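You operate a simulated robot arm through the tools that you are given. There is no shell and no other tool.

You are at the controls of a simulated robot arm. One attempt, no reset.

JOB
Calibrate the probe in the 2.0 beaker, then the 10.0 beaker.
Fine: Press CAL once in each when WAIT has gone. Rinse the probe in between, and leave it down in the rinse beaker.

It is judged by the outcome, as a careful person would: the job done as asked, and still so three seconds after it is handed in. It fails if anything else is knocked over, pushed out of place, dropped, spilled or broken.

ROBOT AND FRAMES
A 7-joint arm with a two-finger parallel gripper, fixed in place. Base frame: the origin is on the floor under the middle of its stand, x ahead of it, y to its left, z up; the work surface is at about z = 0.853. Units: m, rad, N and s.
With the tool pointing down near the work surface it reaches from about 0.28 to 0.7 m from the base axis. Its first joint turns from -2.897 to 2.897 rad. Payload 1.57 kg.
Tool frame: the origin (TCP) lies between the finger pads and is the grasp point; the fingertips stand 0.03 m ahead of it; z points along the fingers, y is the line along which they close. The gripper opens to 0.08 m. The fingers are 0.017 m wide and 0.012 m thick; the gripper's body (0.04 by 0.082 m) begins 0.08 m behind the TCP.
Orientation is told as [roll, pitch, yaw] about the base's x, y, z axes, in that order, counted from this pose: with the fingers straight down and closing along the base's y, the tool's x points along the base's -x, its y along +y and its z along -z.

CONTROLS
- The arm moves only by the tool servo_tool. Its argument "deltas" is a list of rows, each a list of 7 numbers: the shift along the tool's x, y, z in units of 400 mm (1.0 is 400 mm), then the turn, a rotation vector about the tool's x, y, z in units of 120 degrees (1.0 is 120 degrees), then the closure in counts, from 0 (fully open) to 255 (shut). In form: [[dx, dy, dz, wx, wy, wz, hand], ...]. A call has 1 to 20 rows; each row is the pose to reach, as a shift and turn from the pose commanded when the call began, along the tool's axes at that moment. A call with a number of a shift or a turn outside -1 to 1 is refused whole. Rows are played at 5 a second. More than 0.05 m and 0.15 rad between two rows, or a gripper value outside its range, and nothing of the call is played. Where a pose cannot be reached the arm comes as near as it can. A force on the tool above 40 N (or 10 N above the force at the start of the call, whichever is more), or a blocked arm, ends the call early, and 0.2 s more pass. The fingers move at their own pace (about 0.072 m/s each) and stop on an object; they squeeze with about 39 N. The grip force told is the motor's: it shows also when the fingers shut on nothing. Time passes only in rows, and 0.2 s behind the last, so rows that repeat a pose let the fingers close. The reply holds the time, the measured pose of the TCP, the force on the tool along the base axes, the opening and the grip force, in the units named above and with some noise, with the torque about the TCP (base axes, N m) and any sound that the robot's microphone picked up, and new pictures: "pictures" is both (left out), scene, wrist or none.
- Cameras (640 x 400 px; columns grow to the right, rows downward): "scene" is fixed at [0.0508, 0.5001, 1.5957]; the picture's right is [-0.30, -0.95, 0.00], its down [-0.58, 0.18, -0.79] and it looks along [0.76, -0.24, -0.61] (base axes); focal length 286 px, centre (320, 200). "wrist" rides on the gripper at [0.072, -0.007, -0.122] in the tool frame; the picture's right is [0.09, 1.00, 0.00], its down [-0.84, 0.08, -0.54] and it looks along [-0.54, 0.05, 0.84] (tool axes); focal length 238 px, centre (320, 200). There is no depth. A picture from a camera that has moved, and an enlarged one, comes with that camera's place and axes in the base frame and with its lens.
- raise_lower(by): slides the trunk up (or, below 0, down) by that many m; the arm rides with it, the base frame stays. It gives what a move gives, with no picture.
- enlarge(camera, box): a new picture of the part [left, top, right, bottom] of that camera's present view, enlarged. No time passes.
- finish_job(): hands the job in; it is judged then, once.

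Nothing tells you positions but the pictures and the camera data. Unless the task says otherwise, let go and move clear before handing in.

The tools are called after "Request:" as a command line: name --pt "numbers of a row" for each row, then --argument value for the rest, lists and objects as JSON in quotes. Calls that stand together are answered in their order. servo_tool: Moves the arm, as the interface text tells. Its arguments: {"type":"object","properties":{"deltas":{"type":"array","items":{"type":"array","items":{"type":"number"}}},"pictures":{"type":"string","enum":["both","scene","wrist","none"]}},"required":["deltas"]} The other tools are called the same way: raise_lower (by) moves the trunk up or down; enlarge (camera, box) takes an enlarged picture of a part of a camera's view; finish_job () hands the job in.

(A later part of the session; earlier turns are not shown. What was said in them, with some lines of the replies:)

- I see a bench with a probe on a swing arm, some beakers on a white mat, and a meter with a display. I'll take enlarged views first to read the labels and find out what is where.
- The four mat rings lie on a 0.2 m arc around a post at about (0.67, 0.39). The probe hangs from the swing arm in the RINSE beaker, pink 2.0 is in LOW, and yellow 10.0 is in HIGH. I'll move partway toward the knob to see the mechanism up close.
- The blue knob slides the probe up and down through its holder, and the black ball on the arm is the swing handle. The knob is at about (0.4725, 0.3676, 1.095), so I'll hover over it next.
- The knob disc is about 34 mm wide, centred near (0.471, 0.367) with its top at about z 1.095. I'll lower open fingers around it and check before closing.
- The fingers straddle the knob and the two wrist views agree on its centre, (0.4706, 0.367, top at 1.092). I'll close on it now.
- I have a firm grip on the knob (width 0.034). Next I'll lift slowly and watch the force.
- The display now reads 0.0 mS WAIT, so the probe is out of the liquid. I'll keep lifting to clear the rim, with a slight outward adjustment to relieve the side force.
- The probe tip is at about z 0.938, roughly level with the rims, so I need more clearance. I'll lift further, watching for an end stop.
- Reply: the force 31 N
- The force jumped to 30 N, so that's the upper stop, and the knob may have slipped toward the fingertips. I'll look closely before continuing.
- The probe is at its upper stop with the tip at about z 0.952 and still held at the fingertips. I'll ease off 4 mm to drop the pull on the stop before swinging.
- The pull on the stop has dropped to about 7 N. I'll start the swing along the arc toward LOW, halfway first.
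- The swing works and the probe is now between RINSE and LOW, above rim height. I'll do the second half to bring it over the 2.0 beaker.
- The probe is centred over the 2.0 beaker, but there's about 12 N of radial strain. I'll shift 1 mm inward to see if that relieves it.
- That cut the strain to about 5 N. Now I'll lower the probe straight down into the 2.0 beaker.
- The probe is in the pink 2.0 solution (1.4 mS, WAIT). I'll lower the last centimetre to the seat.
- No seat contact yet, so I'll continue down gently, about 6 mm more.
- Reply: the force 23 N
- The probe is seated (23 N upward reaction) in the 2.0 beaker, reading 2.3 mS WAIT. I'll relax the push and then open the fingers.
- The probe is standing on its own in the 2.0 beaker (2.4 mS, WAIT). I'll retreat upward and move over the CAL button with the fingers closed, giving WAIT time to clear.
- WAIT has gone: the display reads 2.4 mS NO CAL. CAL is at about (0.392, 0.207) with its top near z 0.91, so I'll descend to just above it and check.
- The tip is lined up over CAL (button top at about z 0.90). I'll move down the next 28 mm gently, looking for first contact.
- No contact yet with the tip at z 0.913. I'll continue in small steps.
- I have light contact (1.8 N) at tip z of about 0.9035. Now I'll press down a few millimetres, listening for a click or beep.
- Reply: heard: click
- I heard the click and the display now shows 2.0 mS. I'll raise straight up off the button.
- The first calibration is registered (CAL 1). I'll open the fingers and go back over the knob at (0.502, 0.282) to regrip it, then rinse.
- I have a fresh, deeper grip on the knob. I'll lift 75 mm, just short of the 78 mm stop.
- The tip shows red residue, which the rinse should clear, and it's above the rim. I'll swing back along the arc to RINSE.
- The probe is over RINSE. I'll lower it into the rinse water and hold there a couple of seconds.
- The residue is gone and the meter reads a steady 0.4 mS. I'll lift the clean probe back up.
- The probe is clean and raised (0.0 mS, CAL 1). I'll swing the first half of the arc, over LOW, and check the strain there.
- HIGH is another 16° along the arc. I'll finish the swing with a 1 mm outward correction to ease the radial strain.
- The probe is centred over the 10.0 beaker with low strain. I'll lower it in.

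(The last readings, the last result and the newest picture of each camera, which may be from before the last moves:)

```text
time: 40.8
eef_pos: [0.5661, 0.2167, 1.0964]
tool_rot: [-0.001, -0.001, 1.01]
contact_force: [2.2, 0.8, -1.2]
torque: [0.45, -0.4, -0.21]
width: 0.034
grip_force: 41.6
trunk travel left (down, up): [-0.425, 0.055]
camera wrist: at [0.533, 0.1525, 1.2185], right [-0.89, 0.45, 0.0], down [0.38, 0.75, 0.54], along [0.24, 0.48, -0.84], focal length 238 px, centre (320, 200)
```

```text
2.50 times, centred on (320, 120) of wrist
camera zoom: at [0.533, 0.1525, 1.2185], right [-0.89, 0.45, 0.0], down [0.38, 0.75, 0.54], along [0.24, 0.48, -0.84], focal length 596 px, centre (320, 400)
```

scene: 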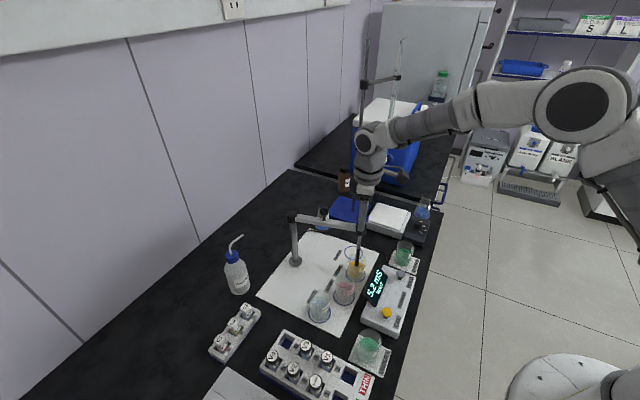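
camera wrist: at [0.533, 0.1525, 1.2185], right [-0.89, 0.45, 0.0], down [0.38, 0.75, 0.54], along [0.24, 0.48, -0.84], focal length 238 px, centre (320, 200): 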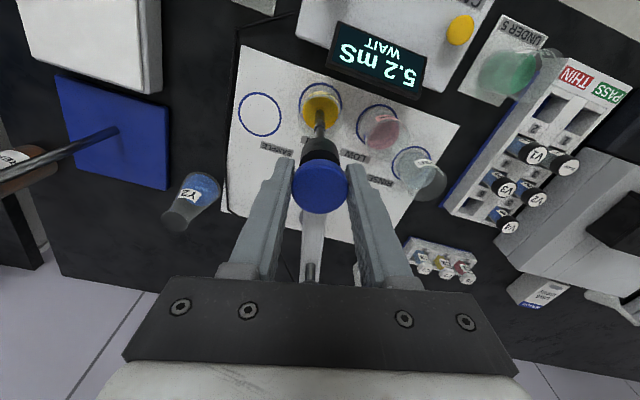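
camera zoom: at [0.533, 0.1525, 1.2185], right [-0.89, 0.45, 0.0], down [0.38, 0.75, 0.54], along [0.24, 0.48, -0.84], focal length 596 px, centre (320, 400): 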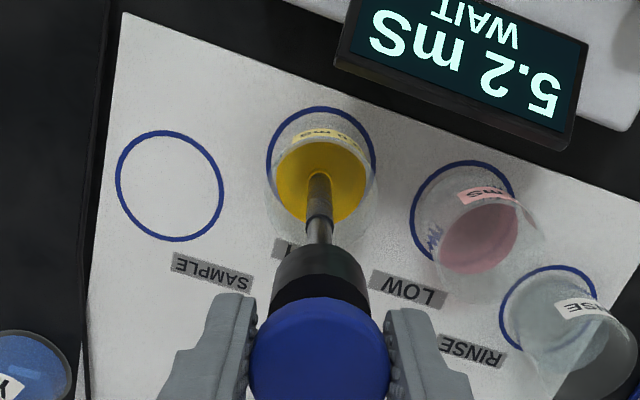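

The probe is in the yellow solution (5.2 mS, WAIT). I'll release the knob and rise clear.

Request:
servo_tool --pt "0 0 0 0 0 0 0" --pt "0 0 0 0 0 0 0" --pt "0 0 0 0 0 0 0" --pt "0 0 -0.06 0 0 0 0" --pt "0 0 -0.14 0 0 0 0" --pt "0 0 -0.225 0 0 0 0" --pt "0 0 -0.225 0 0 0 0" --pictures "both"

Request:
enlarge --camera "scene" --box '[280, 200, 420, 330]'

```text
time: 42.4
eef_pos: [0.5645, 0.2158, 1.1868]
tool_rot: [-0.001, 0.001, 1.012]
contact_force: [-0.2, -0.5, 0.6]
torque: [0.02, 0.01, 0.0]
width: 0.0799
grip_force: 0.0
trunk travel left (down, up): [-0.425, 0.055]
camera wrist: at [0.5327, 0.1519, 1.3088], right [-0.89, 0.45, 0.0], down [0.38, 0.75, 0.54], along [0.24, 0.48, -0.84], focal length 238 px, centre (320, 200)
```

scene: 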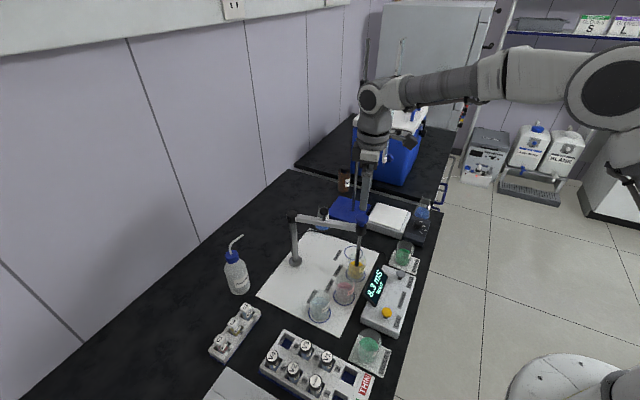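
wrist: 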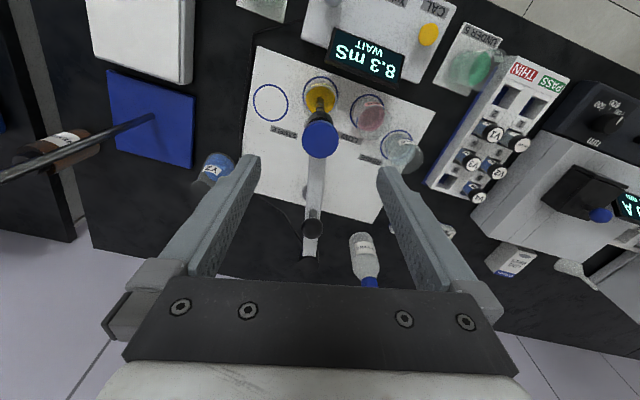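

```text
3.08 times, centred on (350, 265) of scene
camera zoom: at [0.0508, 0.5001, 1.5957], right [-0.3, -0.95, 0.0], down [-0.58, 0.18, -0.79], along [0.76, -0.24, -0.61], focal length 879 px, centre (228, 0)
```

zoom: 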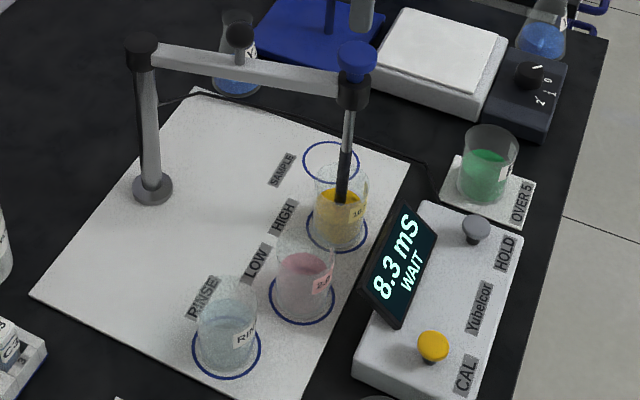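

The probe stands seated in the 10.0 beaker and the reading is rising (8.3, WAIT). I'll move over CAL at safe height while it settles.

Request:
servo_tool --pt "0.035 0.05 0 0 0 0.0689 0" --pt "0.0708 0.1 0 0 0 0.1378 0" --pt "0.1062 0.151 0 0 0 0.2067 255" --pt "0.1416 0.202 0 0 0 0.2755 255" --pt "0.177 0.252 0 0 0 0.3444 255" --pt "0.2124 0.303 0 0 0 0.4133 255" --pt "0.2478 0.353 0 0 0 0.4822 255" --pt "0.2478 0.353 0 0 0 0.4822 255" --pictures "both"

Request:
enlarge --camera "scene" --box '[300, 210, 430, 330]'

Request:
enlarge --camera "wrist" --box '[220, 40, 420, 200]'

```text
time: 44.2
eef_pos: [0.3944, 0.2082, 1.1862]
tool_rot: [0.0, 0.001, 0.0]
contact_force: [0.5, 0.1, -0.2]
torque: [0.0, 0.01, 0.03]
width: 0.0002
grip_force: 21.2
trunk travel left (down, up): [-0.425, 0.055]
camera wrist: at [0.321, 0.2009, 1.3081], right [-0.09, 1.0, 0.0], down [0.84, 0.08, 0.54], along [0.54, 0.05, -0.84], focal length 238 px, centre (320, 200)
```

scene: 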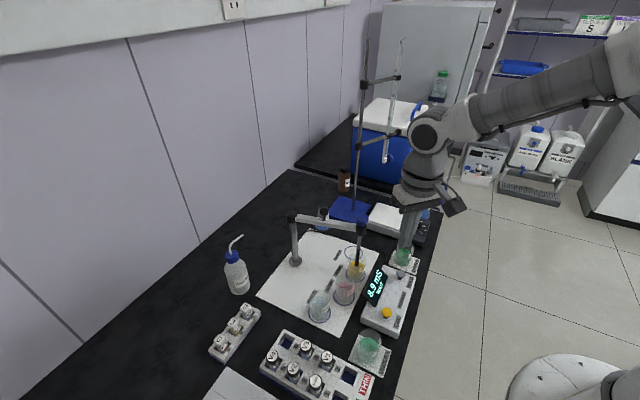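
wrist: 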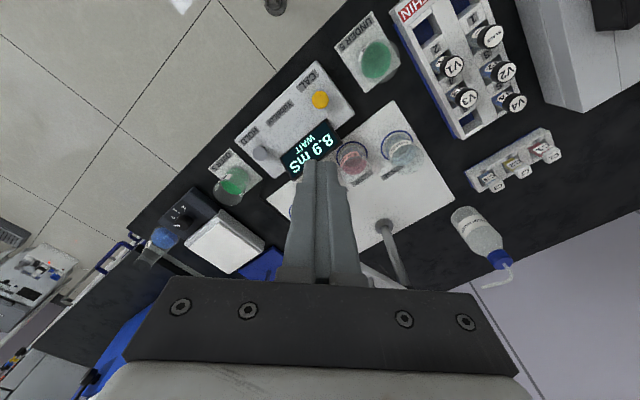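

```text
3.33 times, centred on (365, 270) of scene
camera zoom: at [0.0508, 0.5001, 1.5957], right [-0.3, -0.95, 0.0], down [-0.58, 0.18, -0.79], along [0.76, -0.24, -0.61], focal length 952 px, centre (170, -33)
```

zoom: 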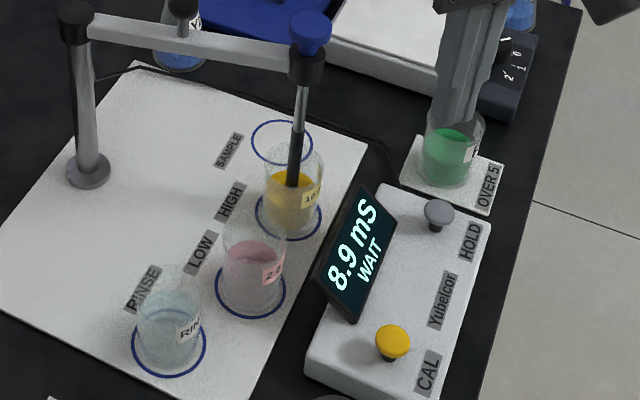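

```text
2.50 times, centred on (320, 120) of wrist
camera zoom: at [0.321, 0.2009, 1.3081], right [-0.09, 1.0, 0.0], down [0.84, 0.08, 0.54], along [0.54, 0.05, -0.84], focal length 596 px, centre (320, 400)
```

zoom: 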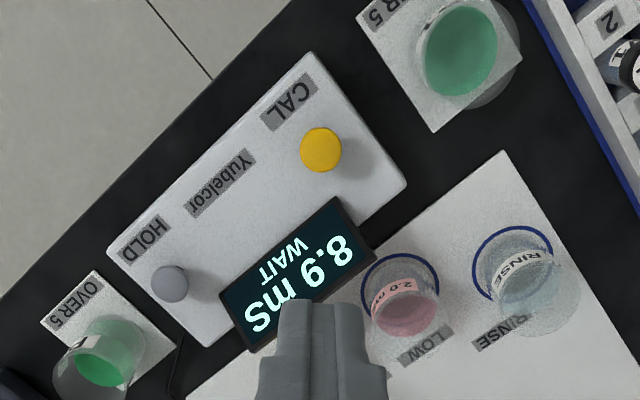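

Still WAIT at 8.9 mS. I'll descend to a hover above CAL and let it settle.

Request:
servo_tool --pt "0 0 0.09 0 0 0 255" --pt "0 0 0.18 0 0 0 255" --pt "0 0 0.27 0 0 0 255" --pt "0 0 0.36 0 0 0 255" --pt "0 0 0.45 0 0 0 255" --pt "0 0 0.54 0 0 0 255" --pt "0 0 0.54 0 0 0 255" --pt "0 0 0.54 0 0 0 255" --pictures "both"

Request:
enlarge --camera "scene" --box '[340, 230, 440, 340]'

Request:
enlarge --camera "wrist" --box '[240, 60, 400, 200]'

```text
time: 46.0
eef_pos: [0.3949, 0.2095, 0.9715]
tool_rot: [-0.001, 0.0, 0.0]
contact_force: [0.1, 0.0, 1.1]
torque: [-0.01, 0.01, 0.0]
width: 0.0002
grip_force: 21.2
trunk travel left (down, up): [-0.425, 0.055]
camera wrist: at [0.3228, 0.2017, 1.092], right [-0.09, 1.0, 0.0], down [0.84, 0.08, 0.54], along [0.54, 0.05, -0.84], focal length 238 px, centre (320, 200)
```

scene: 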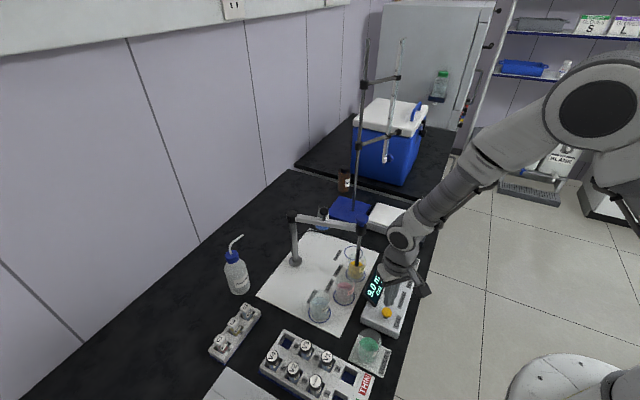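
wrist: 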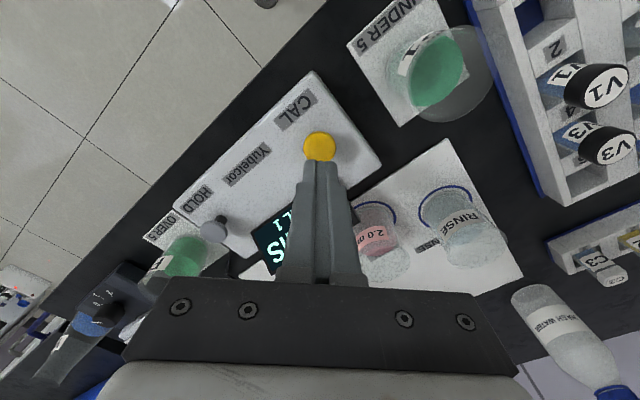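

```text
3.64 times, centred on (390, 285) of scene
camera zoom: at [0.0508, 0.5001, 1.5957], right [-0.3, -0.95, 0.0], down [-0.58, 0.18, -0.79], along [0.76, -0.24, -0.61], focal length 1038 px, centre (66, -109)
```

zoom: 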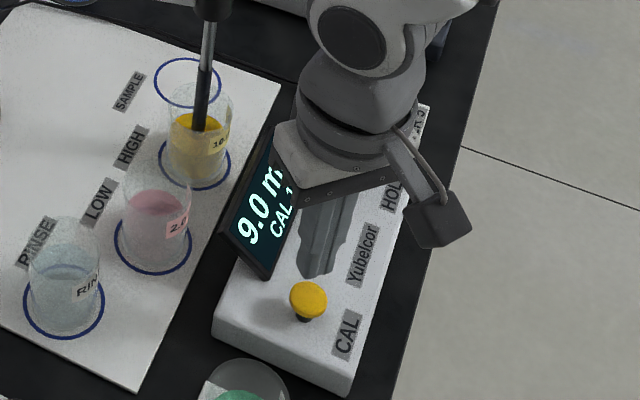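

```text
2.86 times, centred on (320, 130) of wrist
camera zoom: at [0.3228, 0.2017, 1.092], right [-0.09, 1.0, 0.0], down [0.84, 0.08, 0.54], along [0.54, 0.05, -0.84], focal length 681 px, centre (320, 400)
```

zoom: 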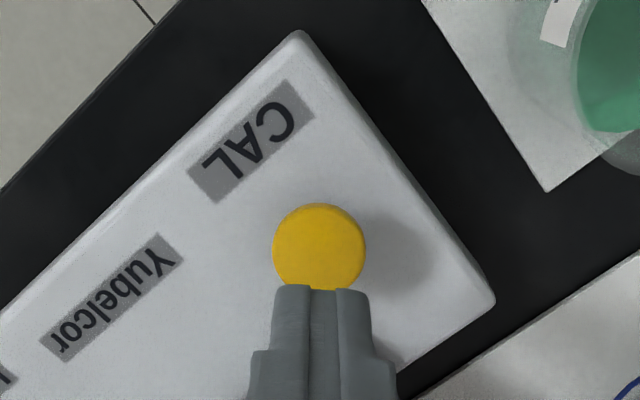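

WAIT has gone (9.0 mS, CAL 1). I'll descend onto the button to light contact.

Request:
servo_tool --pt "0 0 0.04 0 0 0 255" --pt "0 0 0.075 0 0 0 255" --pt "0 0 0.085 0 0 0 255" --pt "0 0 0.09 0 0 0 255" --pictures "none"

Request:
enlarge --camera "scene" --box '[360, 250, 420, 330]'

```text
time: 47.0
eef_pos: [0.3946, 0.2081, 0.9349]
tool_rot: [-0.001, 0.001, 0.0]
contact_force: [0.2, -0.1, 2.5]
torque: [-0.03, -0.02, -0.01]
width: 0.0
grip_force: 21.4
trunk travel left (down, up): [-0.425, 0.055]
```

```text
5.00 times, centred on (390, 290) of scene
camera zoom: at [0.0508, 0.5001, 1.5957], right [-0.3, -0.95, 0.0], down [-0.58, 0.18, -0.79], along [0.76, -0.24, -0.61], focal length 1428 px, centre (-30, -250)
```

zoom: 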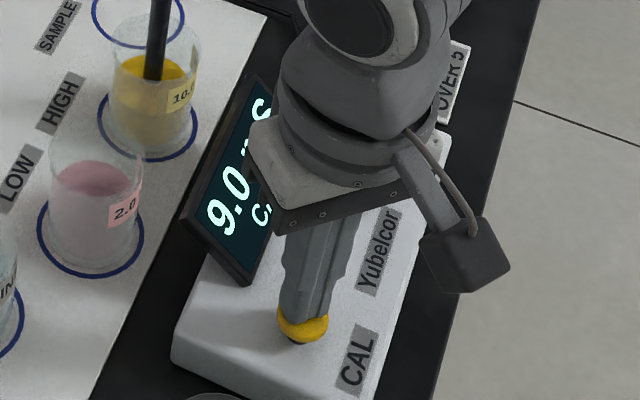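

I have light contact at 2.5 N and no click yet. Now I'll press the last few millimetres.

Request:
servo_tool --pt "0 0 0.005 0 0 0 255" --pt "0 0 0.01 0 0 0 255" --pictures "none"

Request:
enlarge --camera "scene" --box '[360, 250, 420, 330]'

```text
time: 47.6
eef_pos: [0.3933, 0.208, 0.9299]
tool_rot: [-0.001, 0.0, 0.001]
contact_force: [0.6, -1.5, 2.2]
torque: [-0.03, -0.01, 0.02]
width: 0.0002
grip_force: 20.8
trunk travel left (down, up): [-0.425, 0.055]
```

```text
5.00 times, centred on (390, 290) of scene
camera zoom: at [0.0508, 0.5001, 1.5957], right [-0.3, -0.95, 0.0], down [-0.58, 0.18, -0.79], along [0.76, -0.24, -0.61], focal length 1428 px, centre (-30, -250)
```

zoom: 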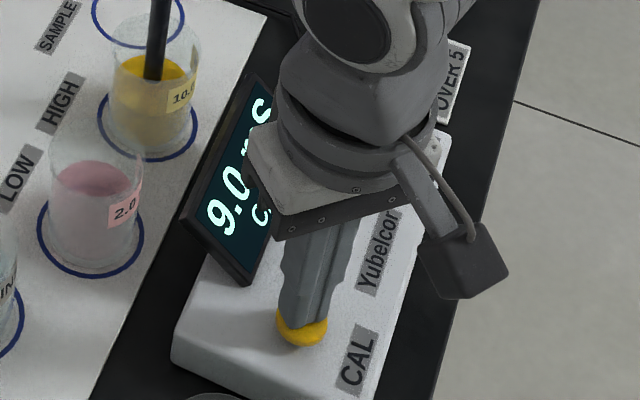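

No click yet and the display is unchanged, so I'll press a touch further.

Request:
servo_tool --pt "0 0 0.0025 0 0 0 255" --pictures "none"

Request:
enlarge --camera "scene" --box '[360, 250, 420, 330]'

```text
time: 48.0
eef_pos: [0.394, 0.2088, 0.9308]
tool_rot: [0.0, 0.0, -0.001]
contact_force: [0.3, 0.2, 3.2]
torque: [0.05, -0.03, -0.02]
width: 0.0001
grip_force: 21.2
trunk travel left (down, up): [-0.425, 0.055]
heard: click
```

```text
5.00 times, centred on (390, 290) of scene
camera zoom: at [0.0508, 0.5001, 1.5957], right [-0.3, -0.95, 0.0], down [-0.58, 0.18, -0.79], along [0.76, -0.24, -0.61], focal length 1428 px, centre (-30, -250)
```

zoom: 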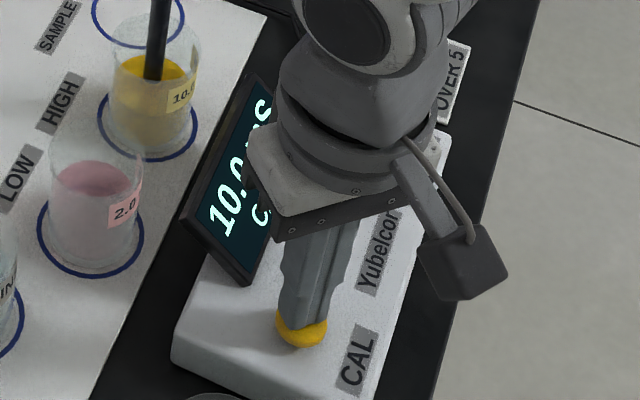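

I heard the click and the display jumped to 10.0. I'll raise straight off the button.

Request:
servo_tool --pt "0 0 -0.04 0 0 0 255" --pt "0 0 -0.12 0 0 0 255" --pt "0 0 -0.24 0 0 0 255" --pt "0 0 -0.36 0 0 0 255" --pt "0 0 -0.48 0 0 0 255" --pt "0 0 -0.6 0 0 0 255" --pt "0 0 -0.64 0 0 0 255" --pictures "both"

Request:
enlarge --camera "scene" --box '[290, 200, 430, 330]'

```text
time: 49.6
eef_pos: [0.3941, 0.2091, 1.1866]
tool_rot: [0.0, 0.002, 0.001]
contact_force: [-0.5, -0.3, -0.3]
torque: [-0.03, 0.03, 0.02]
width: 0.0
grip_force: 21.4
trunk travel left (down, up): [-0.425, 0.055]
camera wrist: at [0.3216, 0.2016, 1.3084], right [-0.09, 1.0, 0.0], down [0.84, 0.08, 0.54], along [0.54, 0.05, -0.84], focal length 238 px, centre (320, 200)
```

scene: 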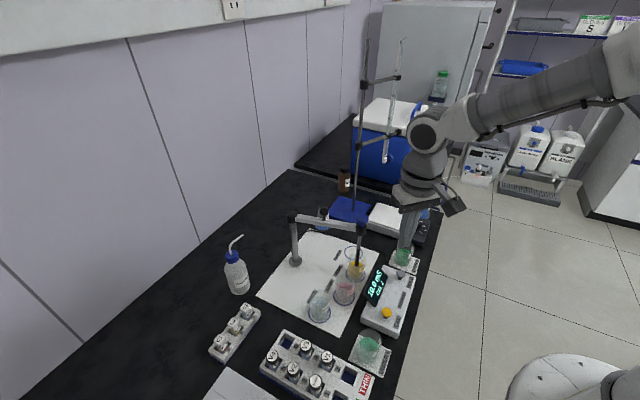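
wrist: 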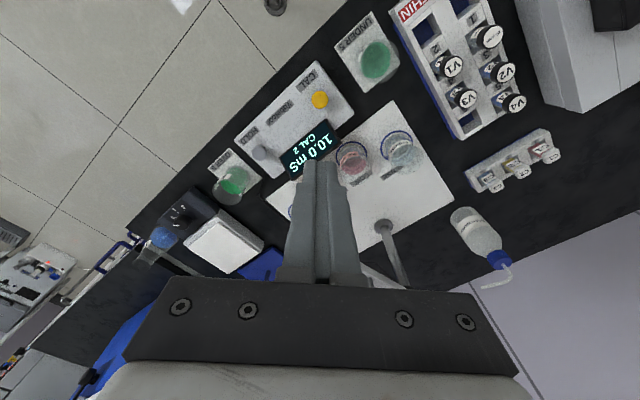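

```text
3.08 times, centred on (360, 265) of scene
camera zoom: at [0.0508, 0.5001, 1.5957], right [-0.3, -0.95, 0.0], down [-0.58, 0.18, -0.79], along [0.76, -0.24, -0.61], focal length 879 px, centre (197, 0)
```

zoom: 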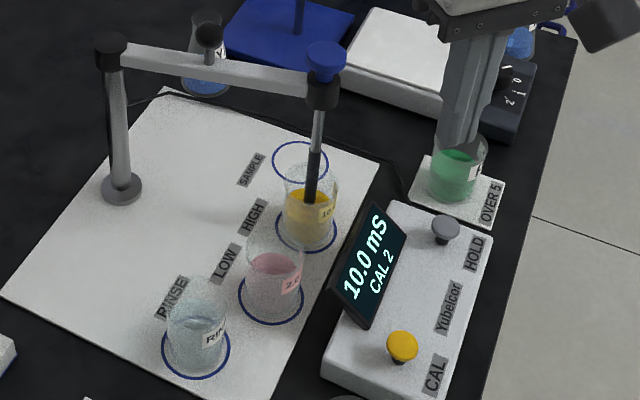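

Both points are calibrated (10.0 mS, CAL 2). I'll return to the knob over the 10.0 beaker with open fingers.

Request:
servo_tool --pt "-0.061 0.003 0 0 0 -0.0689 0" --pt "-0.122 0.0055 0 0 0 -0.1378 0" --pt "-0.1835 0.0083 0 0 0 -0.2067 0" --pt "-0.245 0.011 0 0 0 -0.2755 0" --pt "-0.3065 0.014 0 0 0 -0.3444 0" --pt "-0.368 0.0167 0 0 0 -0.4133 0" --pt "-0.4288 0.0195 0 0 0 -0.4822 0" --pt "-0.4288 0.0195 0 0 0 -0.4822 0" --pictures "wrist"

Request:
enlarge --camera "wrist" --box '[230, 60, 410, 210]'

```text
time: 51.4
eef_pos: [0.5658, 0.2168, 1.1861]
tool_rot: [0.0, 0.0, 1.012]
contact_force: [0.6, 0.6, -0.8]
torque: [-0.01, 0.0, 0.0]
width: 0.08
grip_force: 0.1
trunk travel left (down, up): [-0.425, 0.055]
camera wrist: at [0.5329, 0.1509, 1.3081], right [-0.89, 0.45, 0.0], down [0.38, 0.75, 0.54], along [0.24, 0.48, -0.84], focal length 238 px, centre (320, 200)
```

wrist: 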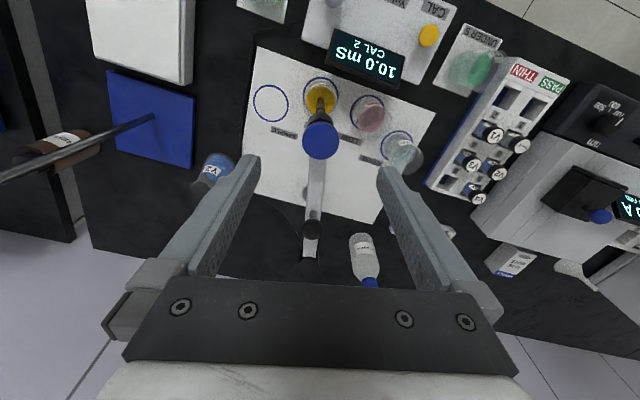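

```text
2.67 times, centred on (320, 135) of wrist
camera zoom: at [0.5329, 0.1509, 1.3081], right [-0.89, 0.45, 0.0], down [0.38, 0.75, 0.54], along [0.24, 0.48, -0.84], focal length 636 px, centre (320, 373)
```

zoom: 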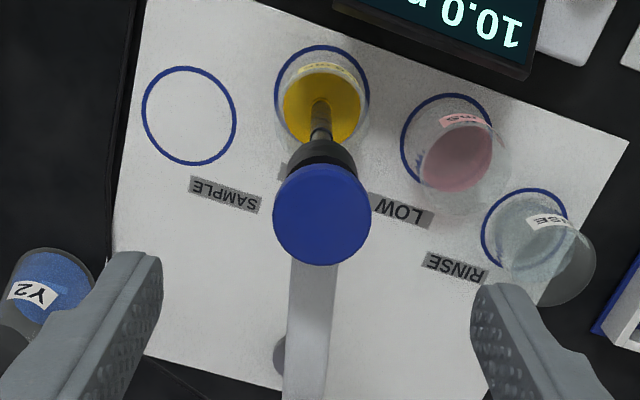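

The knob is aligned. I'll descend and grip.

Request:
servo_tool --pt "-0.002 0 0.08 0 0 0 0" --pt "-0.002 0 0.15 0 0 0 0" --pt "-0.002 0 0.2 0 0 0 0" --pt "-0.002 0 0.227 0 0 0 0" --pt "-0.002 0 0.227 0 0 0 255" --pt "-0.002 0 0.227 0 0 0 255" --pt "-0.002 0 0.227 0 0 0 255" --pt "-0.002 0 0.227 0 0 0 255" --pictures "scene"

Request:
enlarge --camera "scene" --box '[290, 195, 400, 305]'

```text
time: 53.2
eef_pos: [0.5647, 0.2167, 1.0945]
tool_rot: [0.001, -0.001, 1.01]
contact_force: [-0.4, 0.1, -2.1]
torque: [0.0, -0.03, 0.03]
width: 0.0342
grip_force: 42.0
trunk travel left (down, up): [-0.425, 0.055]
```

scene: 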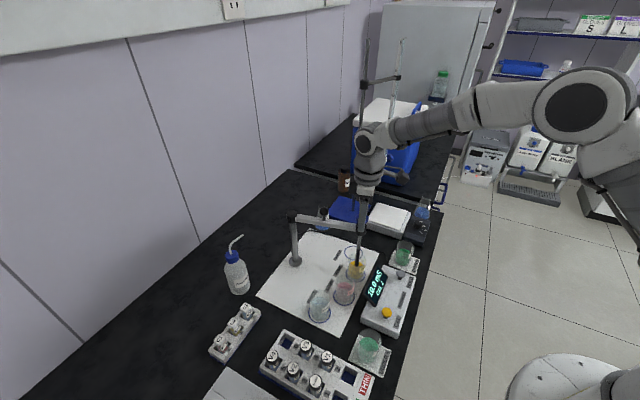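

```text
3.64 times, centred on (345, 250) of scene
camera zoom: at [0.0508, 0.5001, 1.5957], right [-0.3, -0.95, 0.0], down [-0.58, 0.18, -0.79], along [0.76, -0.24, -0.61], focal length 1038 px, centre (229, 18)
```

zoom: 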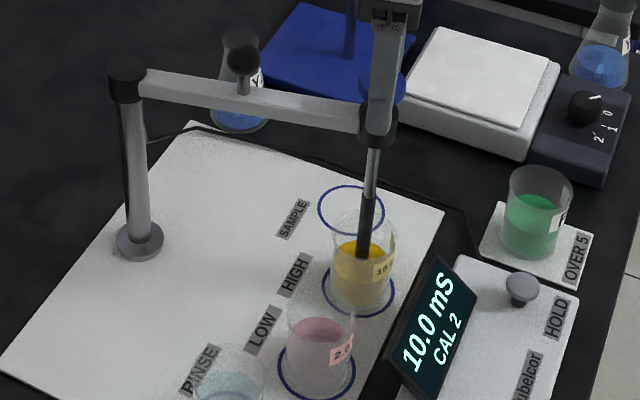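

I have a good grip (width 0.034). Lifting 75 mm.

Request:
servo_tool --pt "0 0 -0.03 0 0 0 255" --pt "0 0 -0.06 0 0 0 255" --pt "0 0 -0.09 0 0 0 255" --pt "0 0 -0.12 0 0 0 255" --pt "0 0 -0.15 0 0 0 255" --pt "0 0 -0.18 0 0 0 255" --pt "0 0 -0.1885 0 0 0 255" --pt "0 0 -0.1885 0 0 0 255" --pictures "both"

Request:
enlarge --camera "scene" --box '[290, 195, 400, 305]'

```text
time: 55.0
eef_pos: [0.5666, 0.2176, 1.1713]
tool_rot: [0.0, -0.001, 1.012]
contact_force: [0.2, 1.1, -0.4]
torque: [-0.32, 0.27, 0.06]
width: 0.0341
grip_force: 41.7
trunk travel left (down, up): [-0.425, 0.055]
camera wrist: at [0.5329, 0.1521, 1.2926], right [-0.89, 0.45, 0.0], down [0.38, 0.75, 0.54], along [0.25, 0.48, -0.84], focal length 238 px, centre (320, 200)
```

scene: 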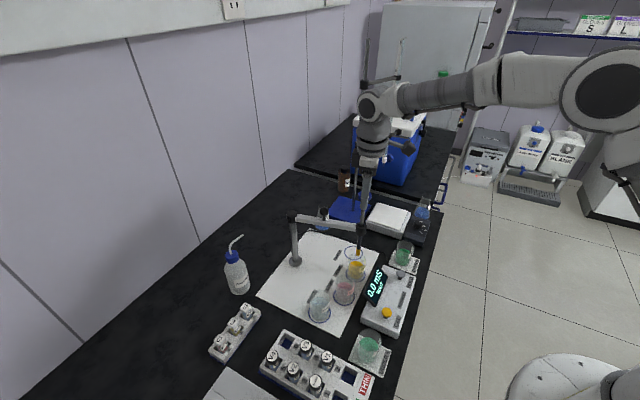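
wrist: 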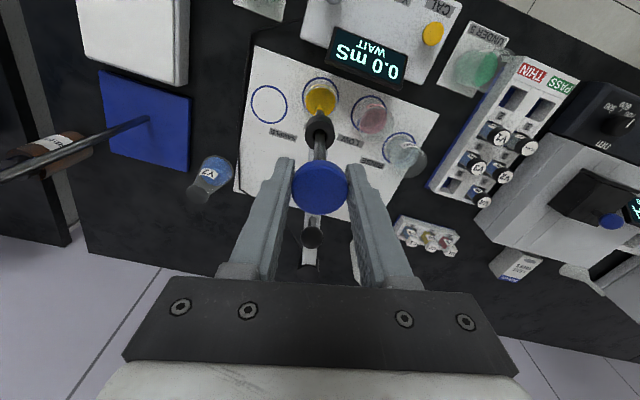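

```text
3.64 times, centred on (345, 250) of scene
camera zoom: at [0.0508, 0.5001, 1.5957], right [-0.3, -0.95, 0.0], down [-0.58, 0.18, -0.79], along [0.76, -0.24, -0.61], focal length 1038 px, centre (229, 18)
```

zoom: 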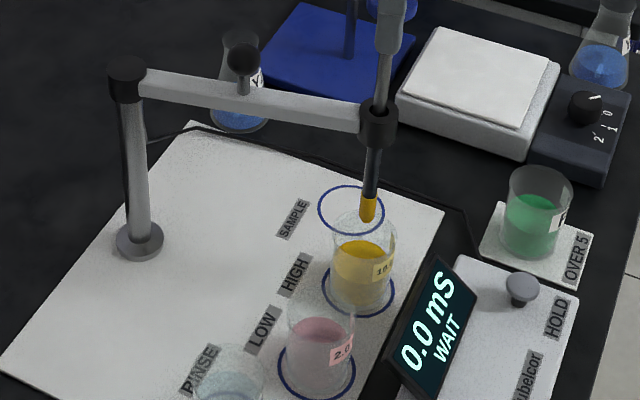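

The probe is raised above the rim with yellow residue on the tip. I'll swing back toward RINSE in two halves.

Request:
servo_tool --pt "-0.0004 0.0285 0 0 0 0.0272 255" --pt "-0.0025 0.0569 0 0 0 0.0544 255" --pt "-0.0061 0.0851 0 0 0 0.0816 255" --pt "-0.0114 0.1131 0 0 0 0.1087 255" --pt "-0.0182 0.1407 0 0 0 0.1359 255" --pt "-0.0266 0.1679 0 0 0 0.1631 255" --pt "-0.0366 0.1946 0 0 0 0.1903 255" --pt "-0.048 0.2206 0 0 0 0.2175 255" --pt "-0.0609 0.246 0 0 0 0.2447 255" --pt "-0.0752 0.2706 0 0 0 0.2719 255" --pictures "scene"

Request:
enlarge --camera "scene" --box '[280, 200, 400, 320]'

```text
time: 57.2
eef_pos: [0.4903, 0.3009, 1.1696]
tool_rot: [-0.001, 0.0, 0.438]
contact_force: [3.2, 1.8, 0.6]
torque: [-0.14, -0.14, 0.06]
width: 0.034
grip_force: 41.2
trunk travel left (down, up): [-0.425, 0.055]
```

scene: 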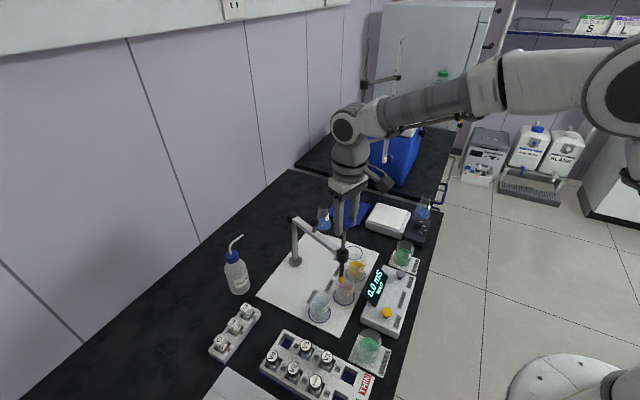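

```text
3.33 times, centred on (340, 260) of scene
camera zoom: at [0.0508, 0.5001, 1.5957], right [-0.3, -0.95, 0.0], down [-0.58, 0.18, -0.79], along [0.76, -0.24, -0.61], focal length 952 px, centre (253, 0)
```

zoom: 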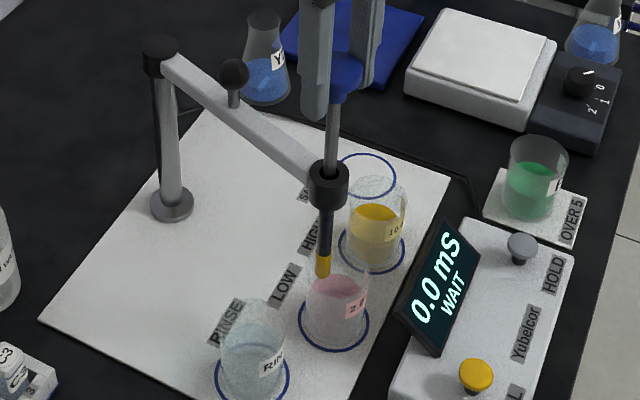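

Strain is low and the tip clears the rims. I'll finish the swing to RINSE.

Request:
servo_tool --pt "-0.0009 0.0287 0 0 0 0.0275 255" --pt "-0.0035 0.0574 0 0 0 0.0549 255" --pt "-0.0073 0.0859 0 0 0 0.0824 255" --pt "-0.0126 0.1142 0 0 0 0.1098 255" --pt "-0.0196 0.142 0 0 0 0.1373 255" --pt "-0.0282 0.1695 0 0 0 0.1647 255" --pt "-0.0282 0.1695 0 0 0 0.1647 255" --pictures "both"

Request:
enlarge --camera "scene" --box '[270, 210, 390, 330]'

Request:
enlarge --camera "wrist" --box '[230, 60, 410, 210]'

```text
time: 58.8
eef_pos: [0.4699, 0.3666, 1.1704]
tool_rot: [0.0, 0.002, 0.095]
contact_force: [2.8, 1.1, 0.3]
torque: [0.04, 0.19, -0.05]
width: 0.034
grip_force: 42.0
trunk travel left (down, up): [-0.425, 0.055]
camera wrist: at [0.4, 0.3527, 1.2919], right [-0.19, 0.98, 0.0], down [0.83, 0.16, 0.54], along [0.53, 0.1, -0.84], focal length 238 px, centre (320, 200)
```

scene: 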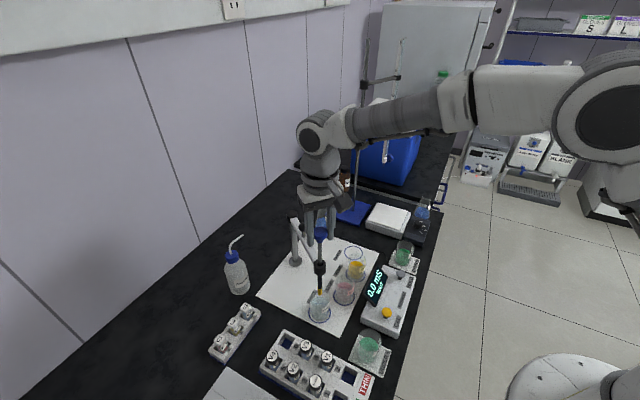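
wrist: 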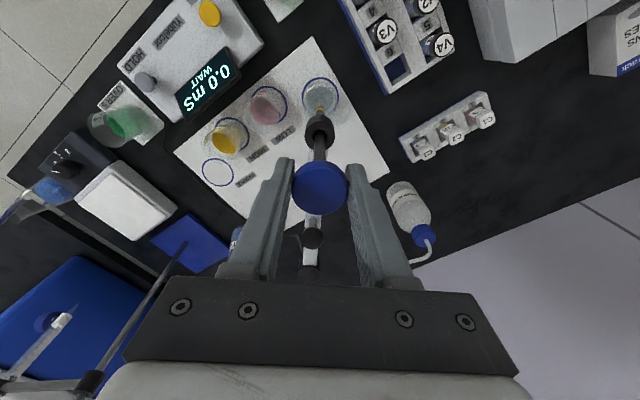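

```text
3.33 times, centred on (330, 270) of scene
camera zoom: at [0.0508, 0.5001, 1.5957], right [-0.3, -0.95, 0.0], down [-0.58, 0.18, -0.79], along [0.76, -0.24, -0.61], focal length 952 px, centre (287, -33)
```

zoom: 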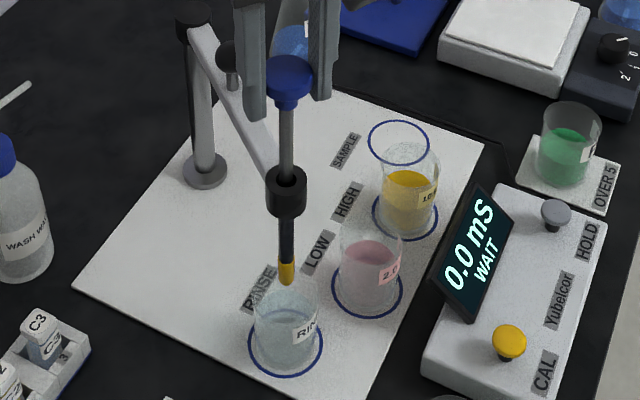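

```text
2.67 times, centred on (320, 135) of wrist
camera zoom: at [0.4, 0.3527, 1.2919], right [-0.19, 0.98, 0.0], down [0.83, 0.16, 0.54], along [0.53, 0.1, -0.84], focal length 636 px, centre (320, 373)
```

zoom: 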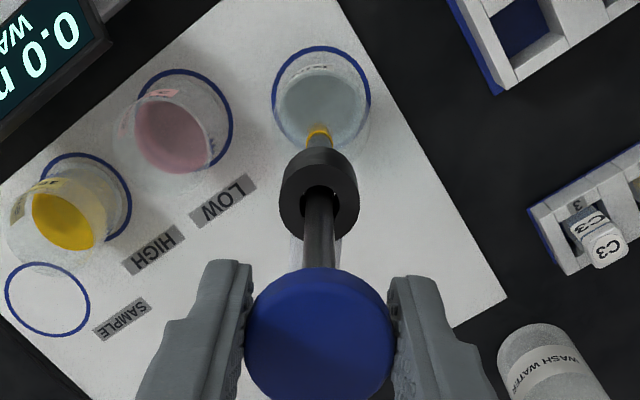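

The probe is centred over RINSE. I'll lower it fully into the rinse beaker.

Request:
servo_tool --pt "-0.001 0 0.03 0 0 0 255" --pt "-0.001 0 0.06 0 0 0 255" --pt "-0.001 0 0.09 0 0 0 255" --pt "-0.001 0 0.12 0 0 0 255" --pt "-0.001 0 0.15 0 0 0 255" --pt "-0.001 0 0.175 0 0 0 255" --pt "-0.001 0 0.19 0 0 0 255" --pt "-0.001 0 0.192 0 0 0 255" --pt "-0.001 0 0.192 0 0 0 255" --pictures "both"

Request:
enlarge --camera "scene" --box '[270, 210, 390, 330]'

```text
time: 60.8
eef_pos: [0.4707, 0.3674, 1.094]
tool_rot: [0.002, -0.002, 0.097]
contact_force: [-4.6, -0.2, 9.8]
torque: [-0.12, 1.04, 0.04]
width: 0.034
grip_force: 41.8
trunk travel left (down, up): [-0.425, 0.055]
camera wrist: at [0.3999, 0.3525, 1.2164], right [-0.19, 0.98, 0.0], down [0.83, 0.16, 0.54], along [0.53, 0.1, -0.84], focal length 238 px, centre (320, 200)
```

scene: 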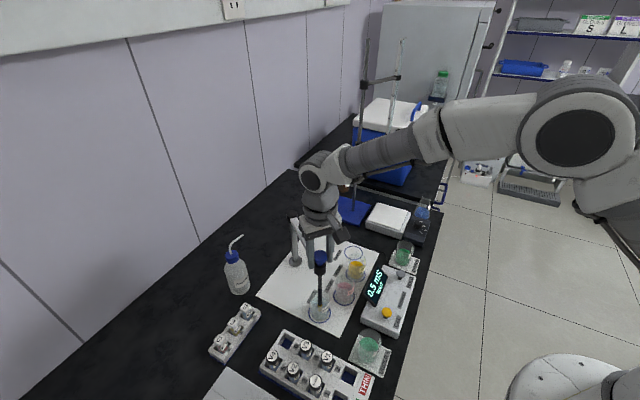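
wrist: 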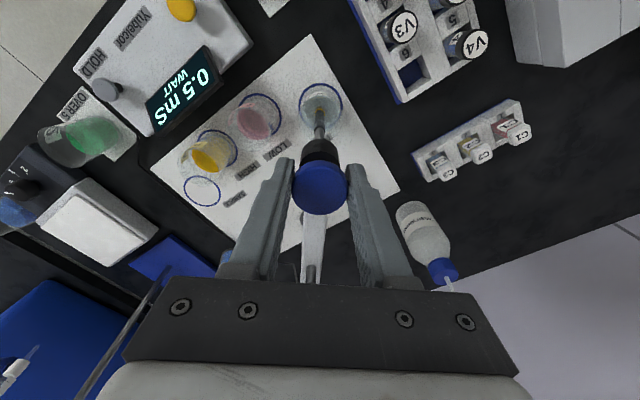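

```text
3.33 times, centred on (330, 270) of scene
camera zoom: at [0.0508, 0.5001, 1.5957], right [-0.3, -0.95, 0.0], down [-0.58, 0.18, -0.79], along [0.76, -0.24, -0.61], focal length 952 px, centre (287, -33)
```

zoom: 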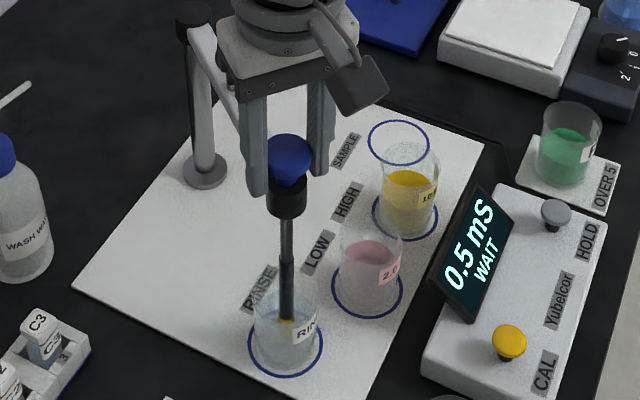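

The probe is seated in the rinse beaker. I'll relax slightly, open the fingers, and rise clear.

Request:
servo_tool --pt "0 0 -0.003 0 0 0 255" --pt "0 0 -0.003 0 0 0 0" --pt "0 0 -0.003 0 0 0 0" --pt "0 0 -0.003 0 0 0 0" --pt "0 0 -0.07 0 0 0 0" --pt "0 0 -0.16 0 0 0 0" --pt "0 0 -0.27 0 0 0 0" --pt "0 0 -0.38 0 0 0 0" --pt "0 0 -0.5 0 0 0 0" --pt "0 0 -0.5 0 0 0 0" --pictures "both"

Request:
enlarge --camera "scene" --box '[260, 200, 430, 340]'

Request:
enlarge --camera "wrist" --box '[200, 40, 440, 220]'

```text
time: 63.0
eef_pos: [0.4714, 0.3659, 1.2938]
tool_rot: [0.001, 0.0, 0.096]
contact_force: [0.5, 0.8, -0.3]
torque: [0.0, 0.05, 0.01]
width: 0.0799
grip_force: 0.1
trunk travel left (down, up): [-0.425, 0.055]
camera wrist: at [0.4004, 0.3521, 1.4161], right [-0.19, 0.98, 0.0], down [0.83, 0.16, 0.54], along [0.53, 0.1, -0.84], focal length 238 px, centre (320, 200)
```

scene: 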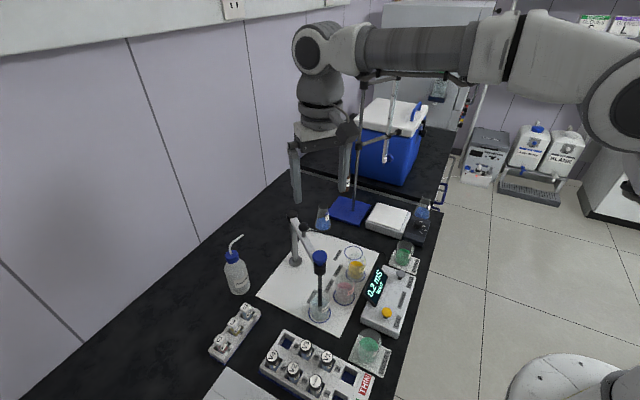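
wrist: 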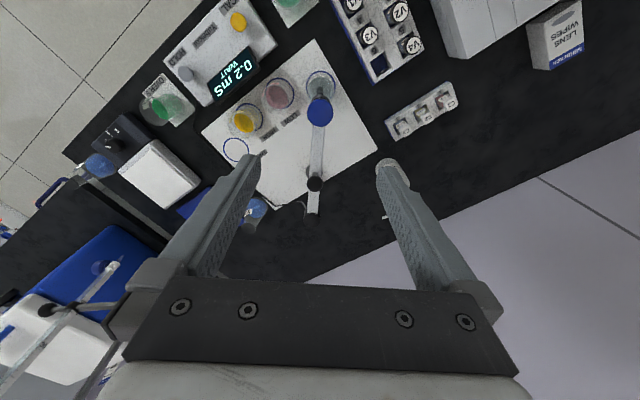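

```text
2.86 times, centred on (345, 270) of scene
camera zoom: at [0.0508, 0.5001, 1.5957], right [-0.3, -0.95, 0.0], down [-0.58, 0.18, -0.79], along [0.76, -0.24, -0.61], focal length 816 px, centre (249, 0)
```

zoom: 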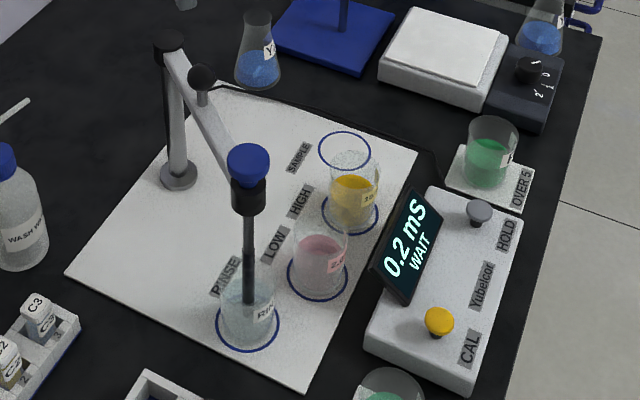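

```text
2.22 times, centred on (320, 130) of wrist
camera zoom: at [0.4004, 0.3521, 1.4161], right [-0.19, 0.98, 0.0], down [0.83, 0.16, 0.54], along [0.53, 0.1, -0.84], focal length 530 px, centre (320, 356)
```

zoom: 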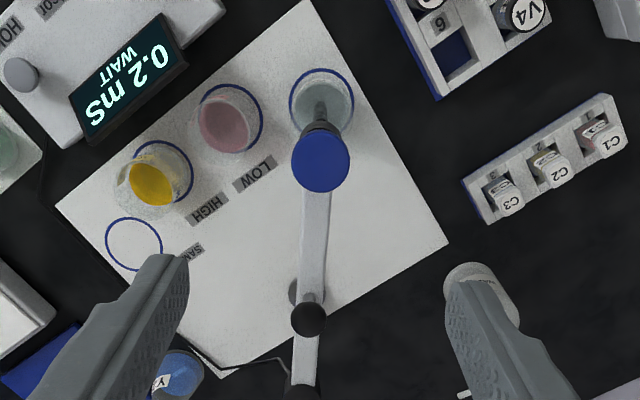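

The probe is down in the rinse beaker, released, and nothing looks displaced. I'll wait a moment for the meter to settle and confirm CAL 2.

Request:
servo_tool --pt "0 0 0 0 0 0 0" --pt "0 0 0 0 0 0 0" --pt "0 0 0 0 0 0 0" --pt "0 0 0 0 0 0 0" --pt "0 0 0 0 0 0 0" --pt "0 0 0 0 0 0 0" --pt "0 0 0 0 0 0 0" --pt "0 0 0 0 0 0 0" --pt "0 0 0 0 0 0 0" --pt "0 0 0 0 0 0 0" --pictures "scene"

Request:
enlarge --camera "scene" --box '[260, 200, 430, 340]'

```text
time: 65.2
eef_pos: [0.4721, 0.3666, 1.2938]
tool_rot: [0.0, 0.0, 0.095]
contact_force: [-0.3, -1.7, 0.1]
torque: [0.01, -0.02, 0.01]
width: 0.0802
grip_force: 0.0
trunk travel left (down, up): [-0.425, 0.055]
```

scene: 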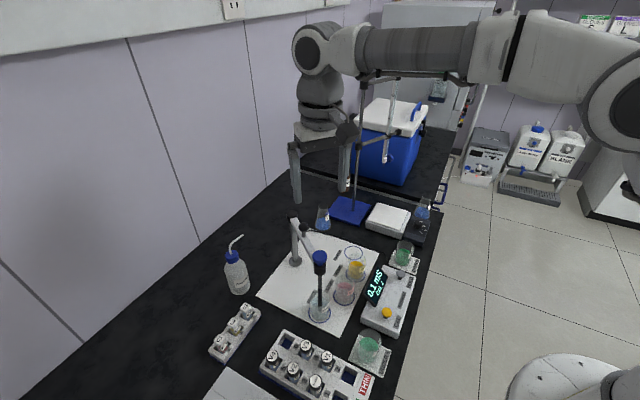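

```text
2.86 times, centred on (345, 270) of scene
camera zoom: at [0.0508, 0.5001, 1.5957], right [-0.3, -0.95, 0.0], down [-0.58, 0.18, -0.79], along [0.76, -0.24, -0.61], focal length 816 px, centre (249, 0)
```

zoom: 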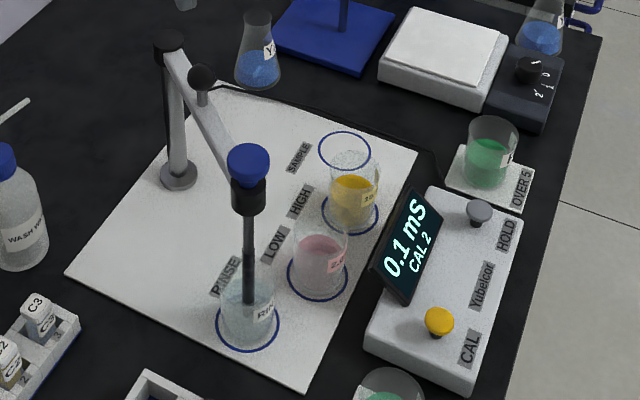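

The meter reads 0.1 mS CAL 2, the probe is down in the rinse beaker, the beakers are in their rings, and the gripper is clear. I'm handing in the job.

Request:
finish_job

```text
The job is handed in.
```

The probe is calibrated at both points and is sitting down in the rinse beaker. The job is handed in, but I haven't seen the verdict.

- **2.0 beaker:** I waited until WAIT cleared at 2.4 mS, then pressed CAL once. I heard one click, and the meter changed to 2.0 mS, CAL 1.
- **Rinse in between:** The red residue on the tip was gone after the rinse, and the meter settled at 0.4 mS.
- **10.0 beaker:** I waited until WAIT cleared at 9.0 mS, then pressed CAL once. I heard one click, and the meter changed to 10.0 mS, CAL 2.
- **End state:** The meter reads 0.1 mS, CAL 2. The gripper is open and clear of the probe. I saw nothing knocked over, spilled or moved, and the beakers are still in their rings.

On the first lift I pulled the probe against its upper stop with about 30 N, and the knob slipped slightly in the grip. I saw no sign of damage, and kept later lifts short of the stop.
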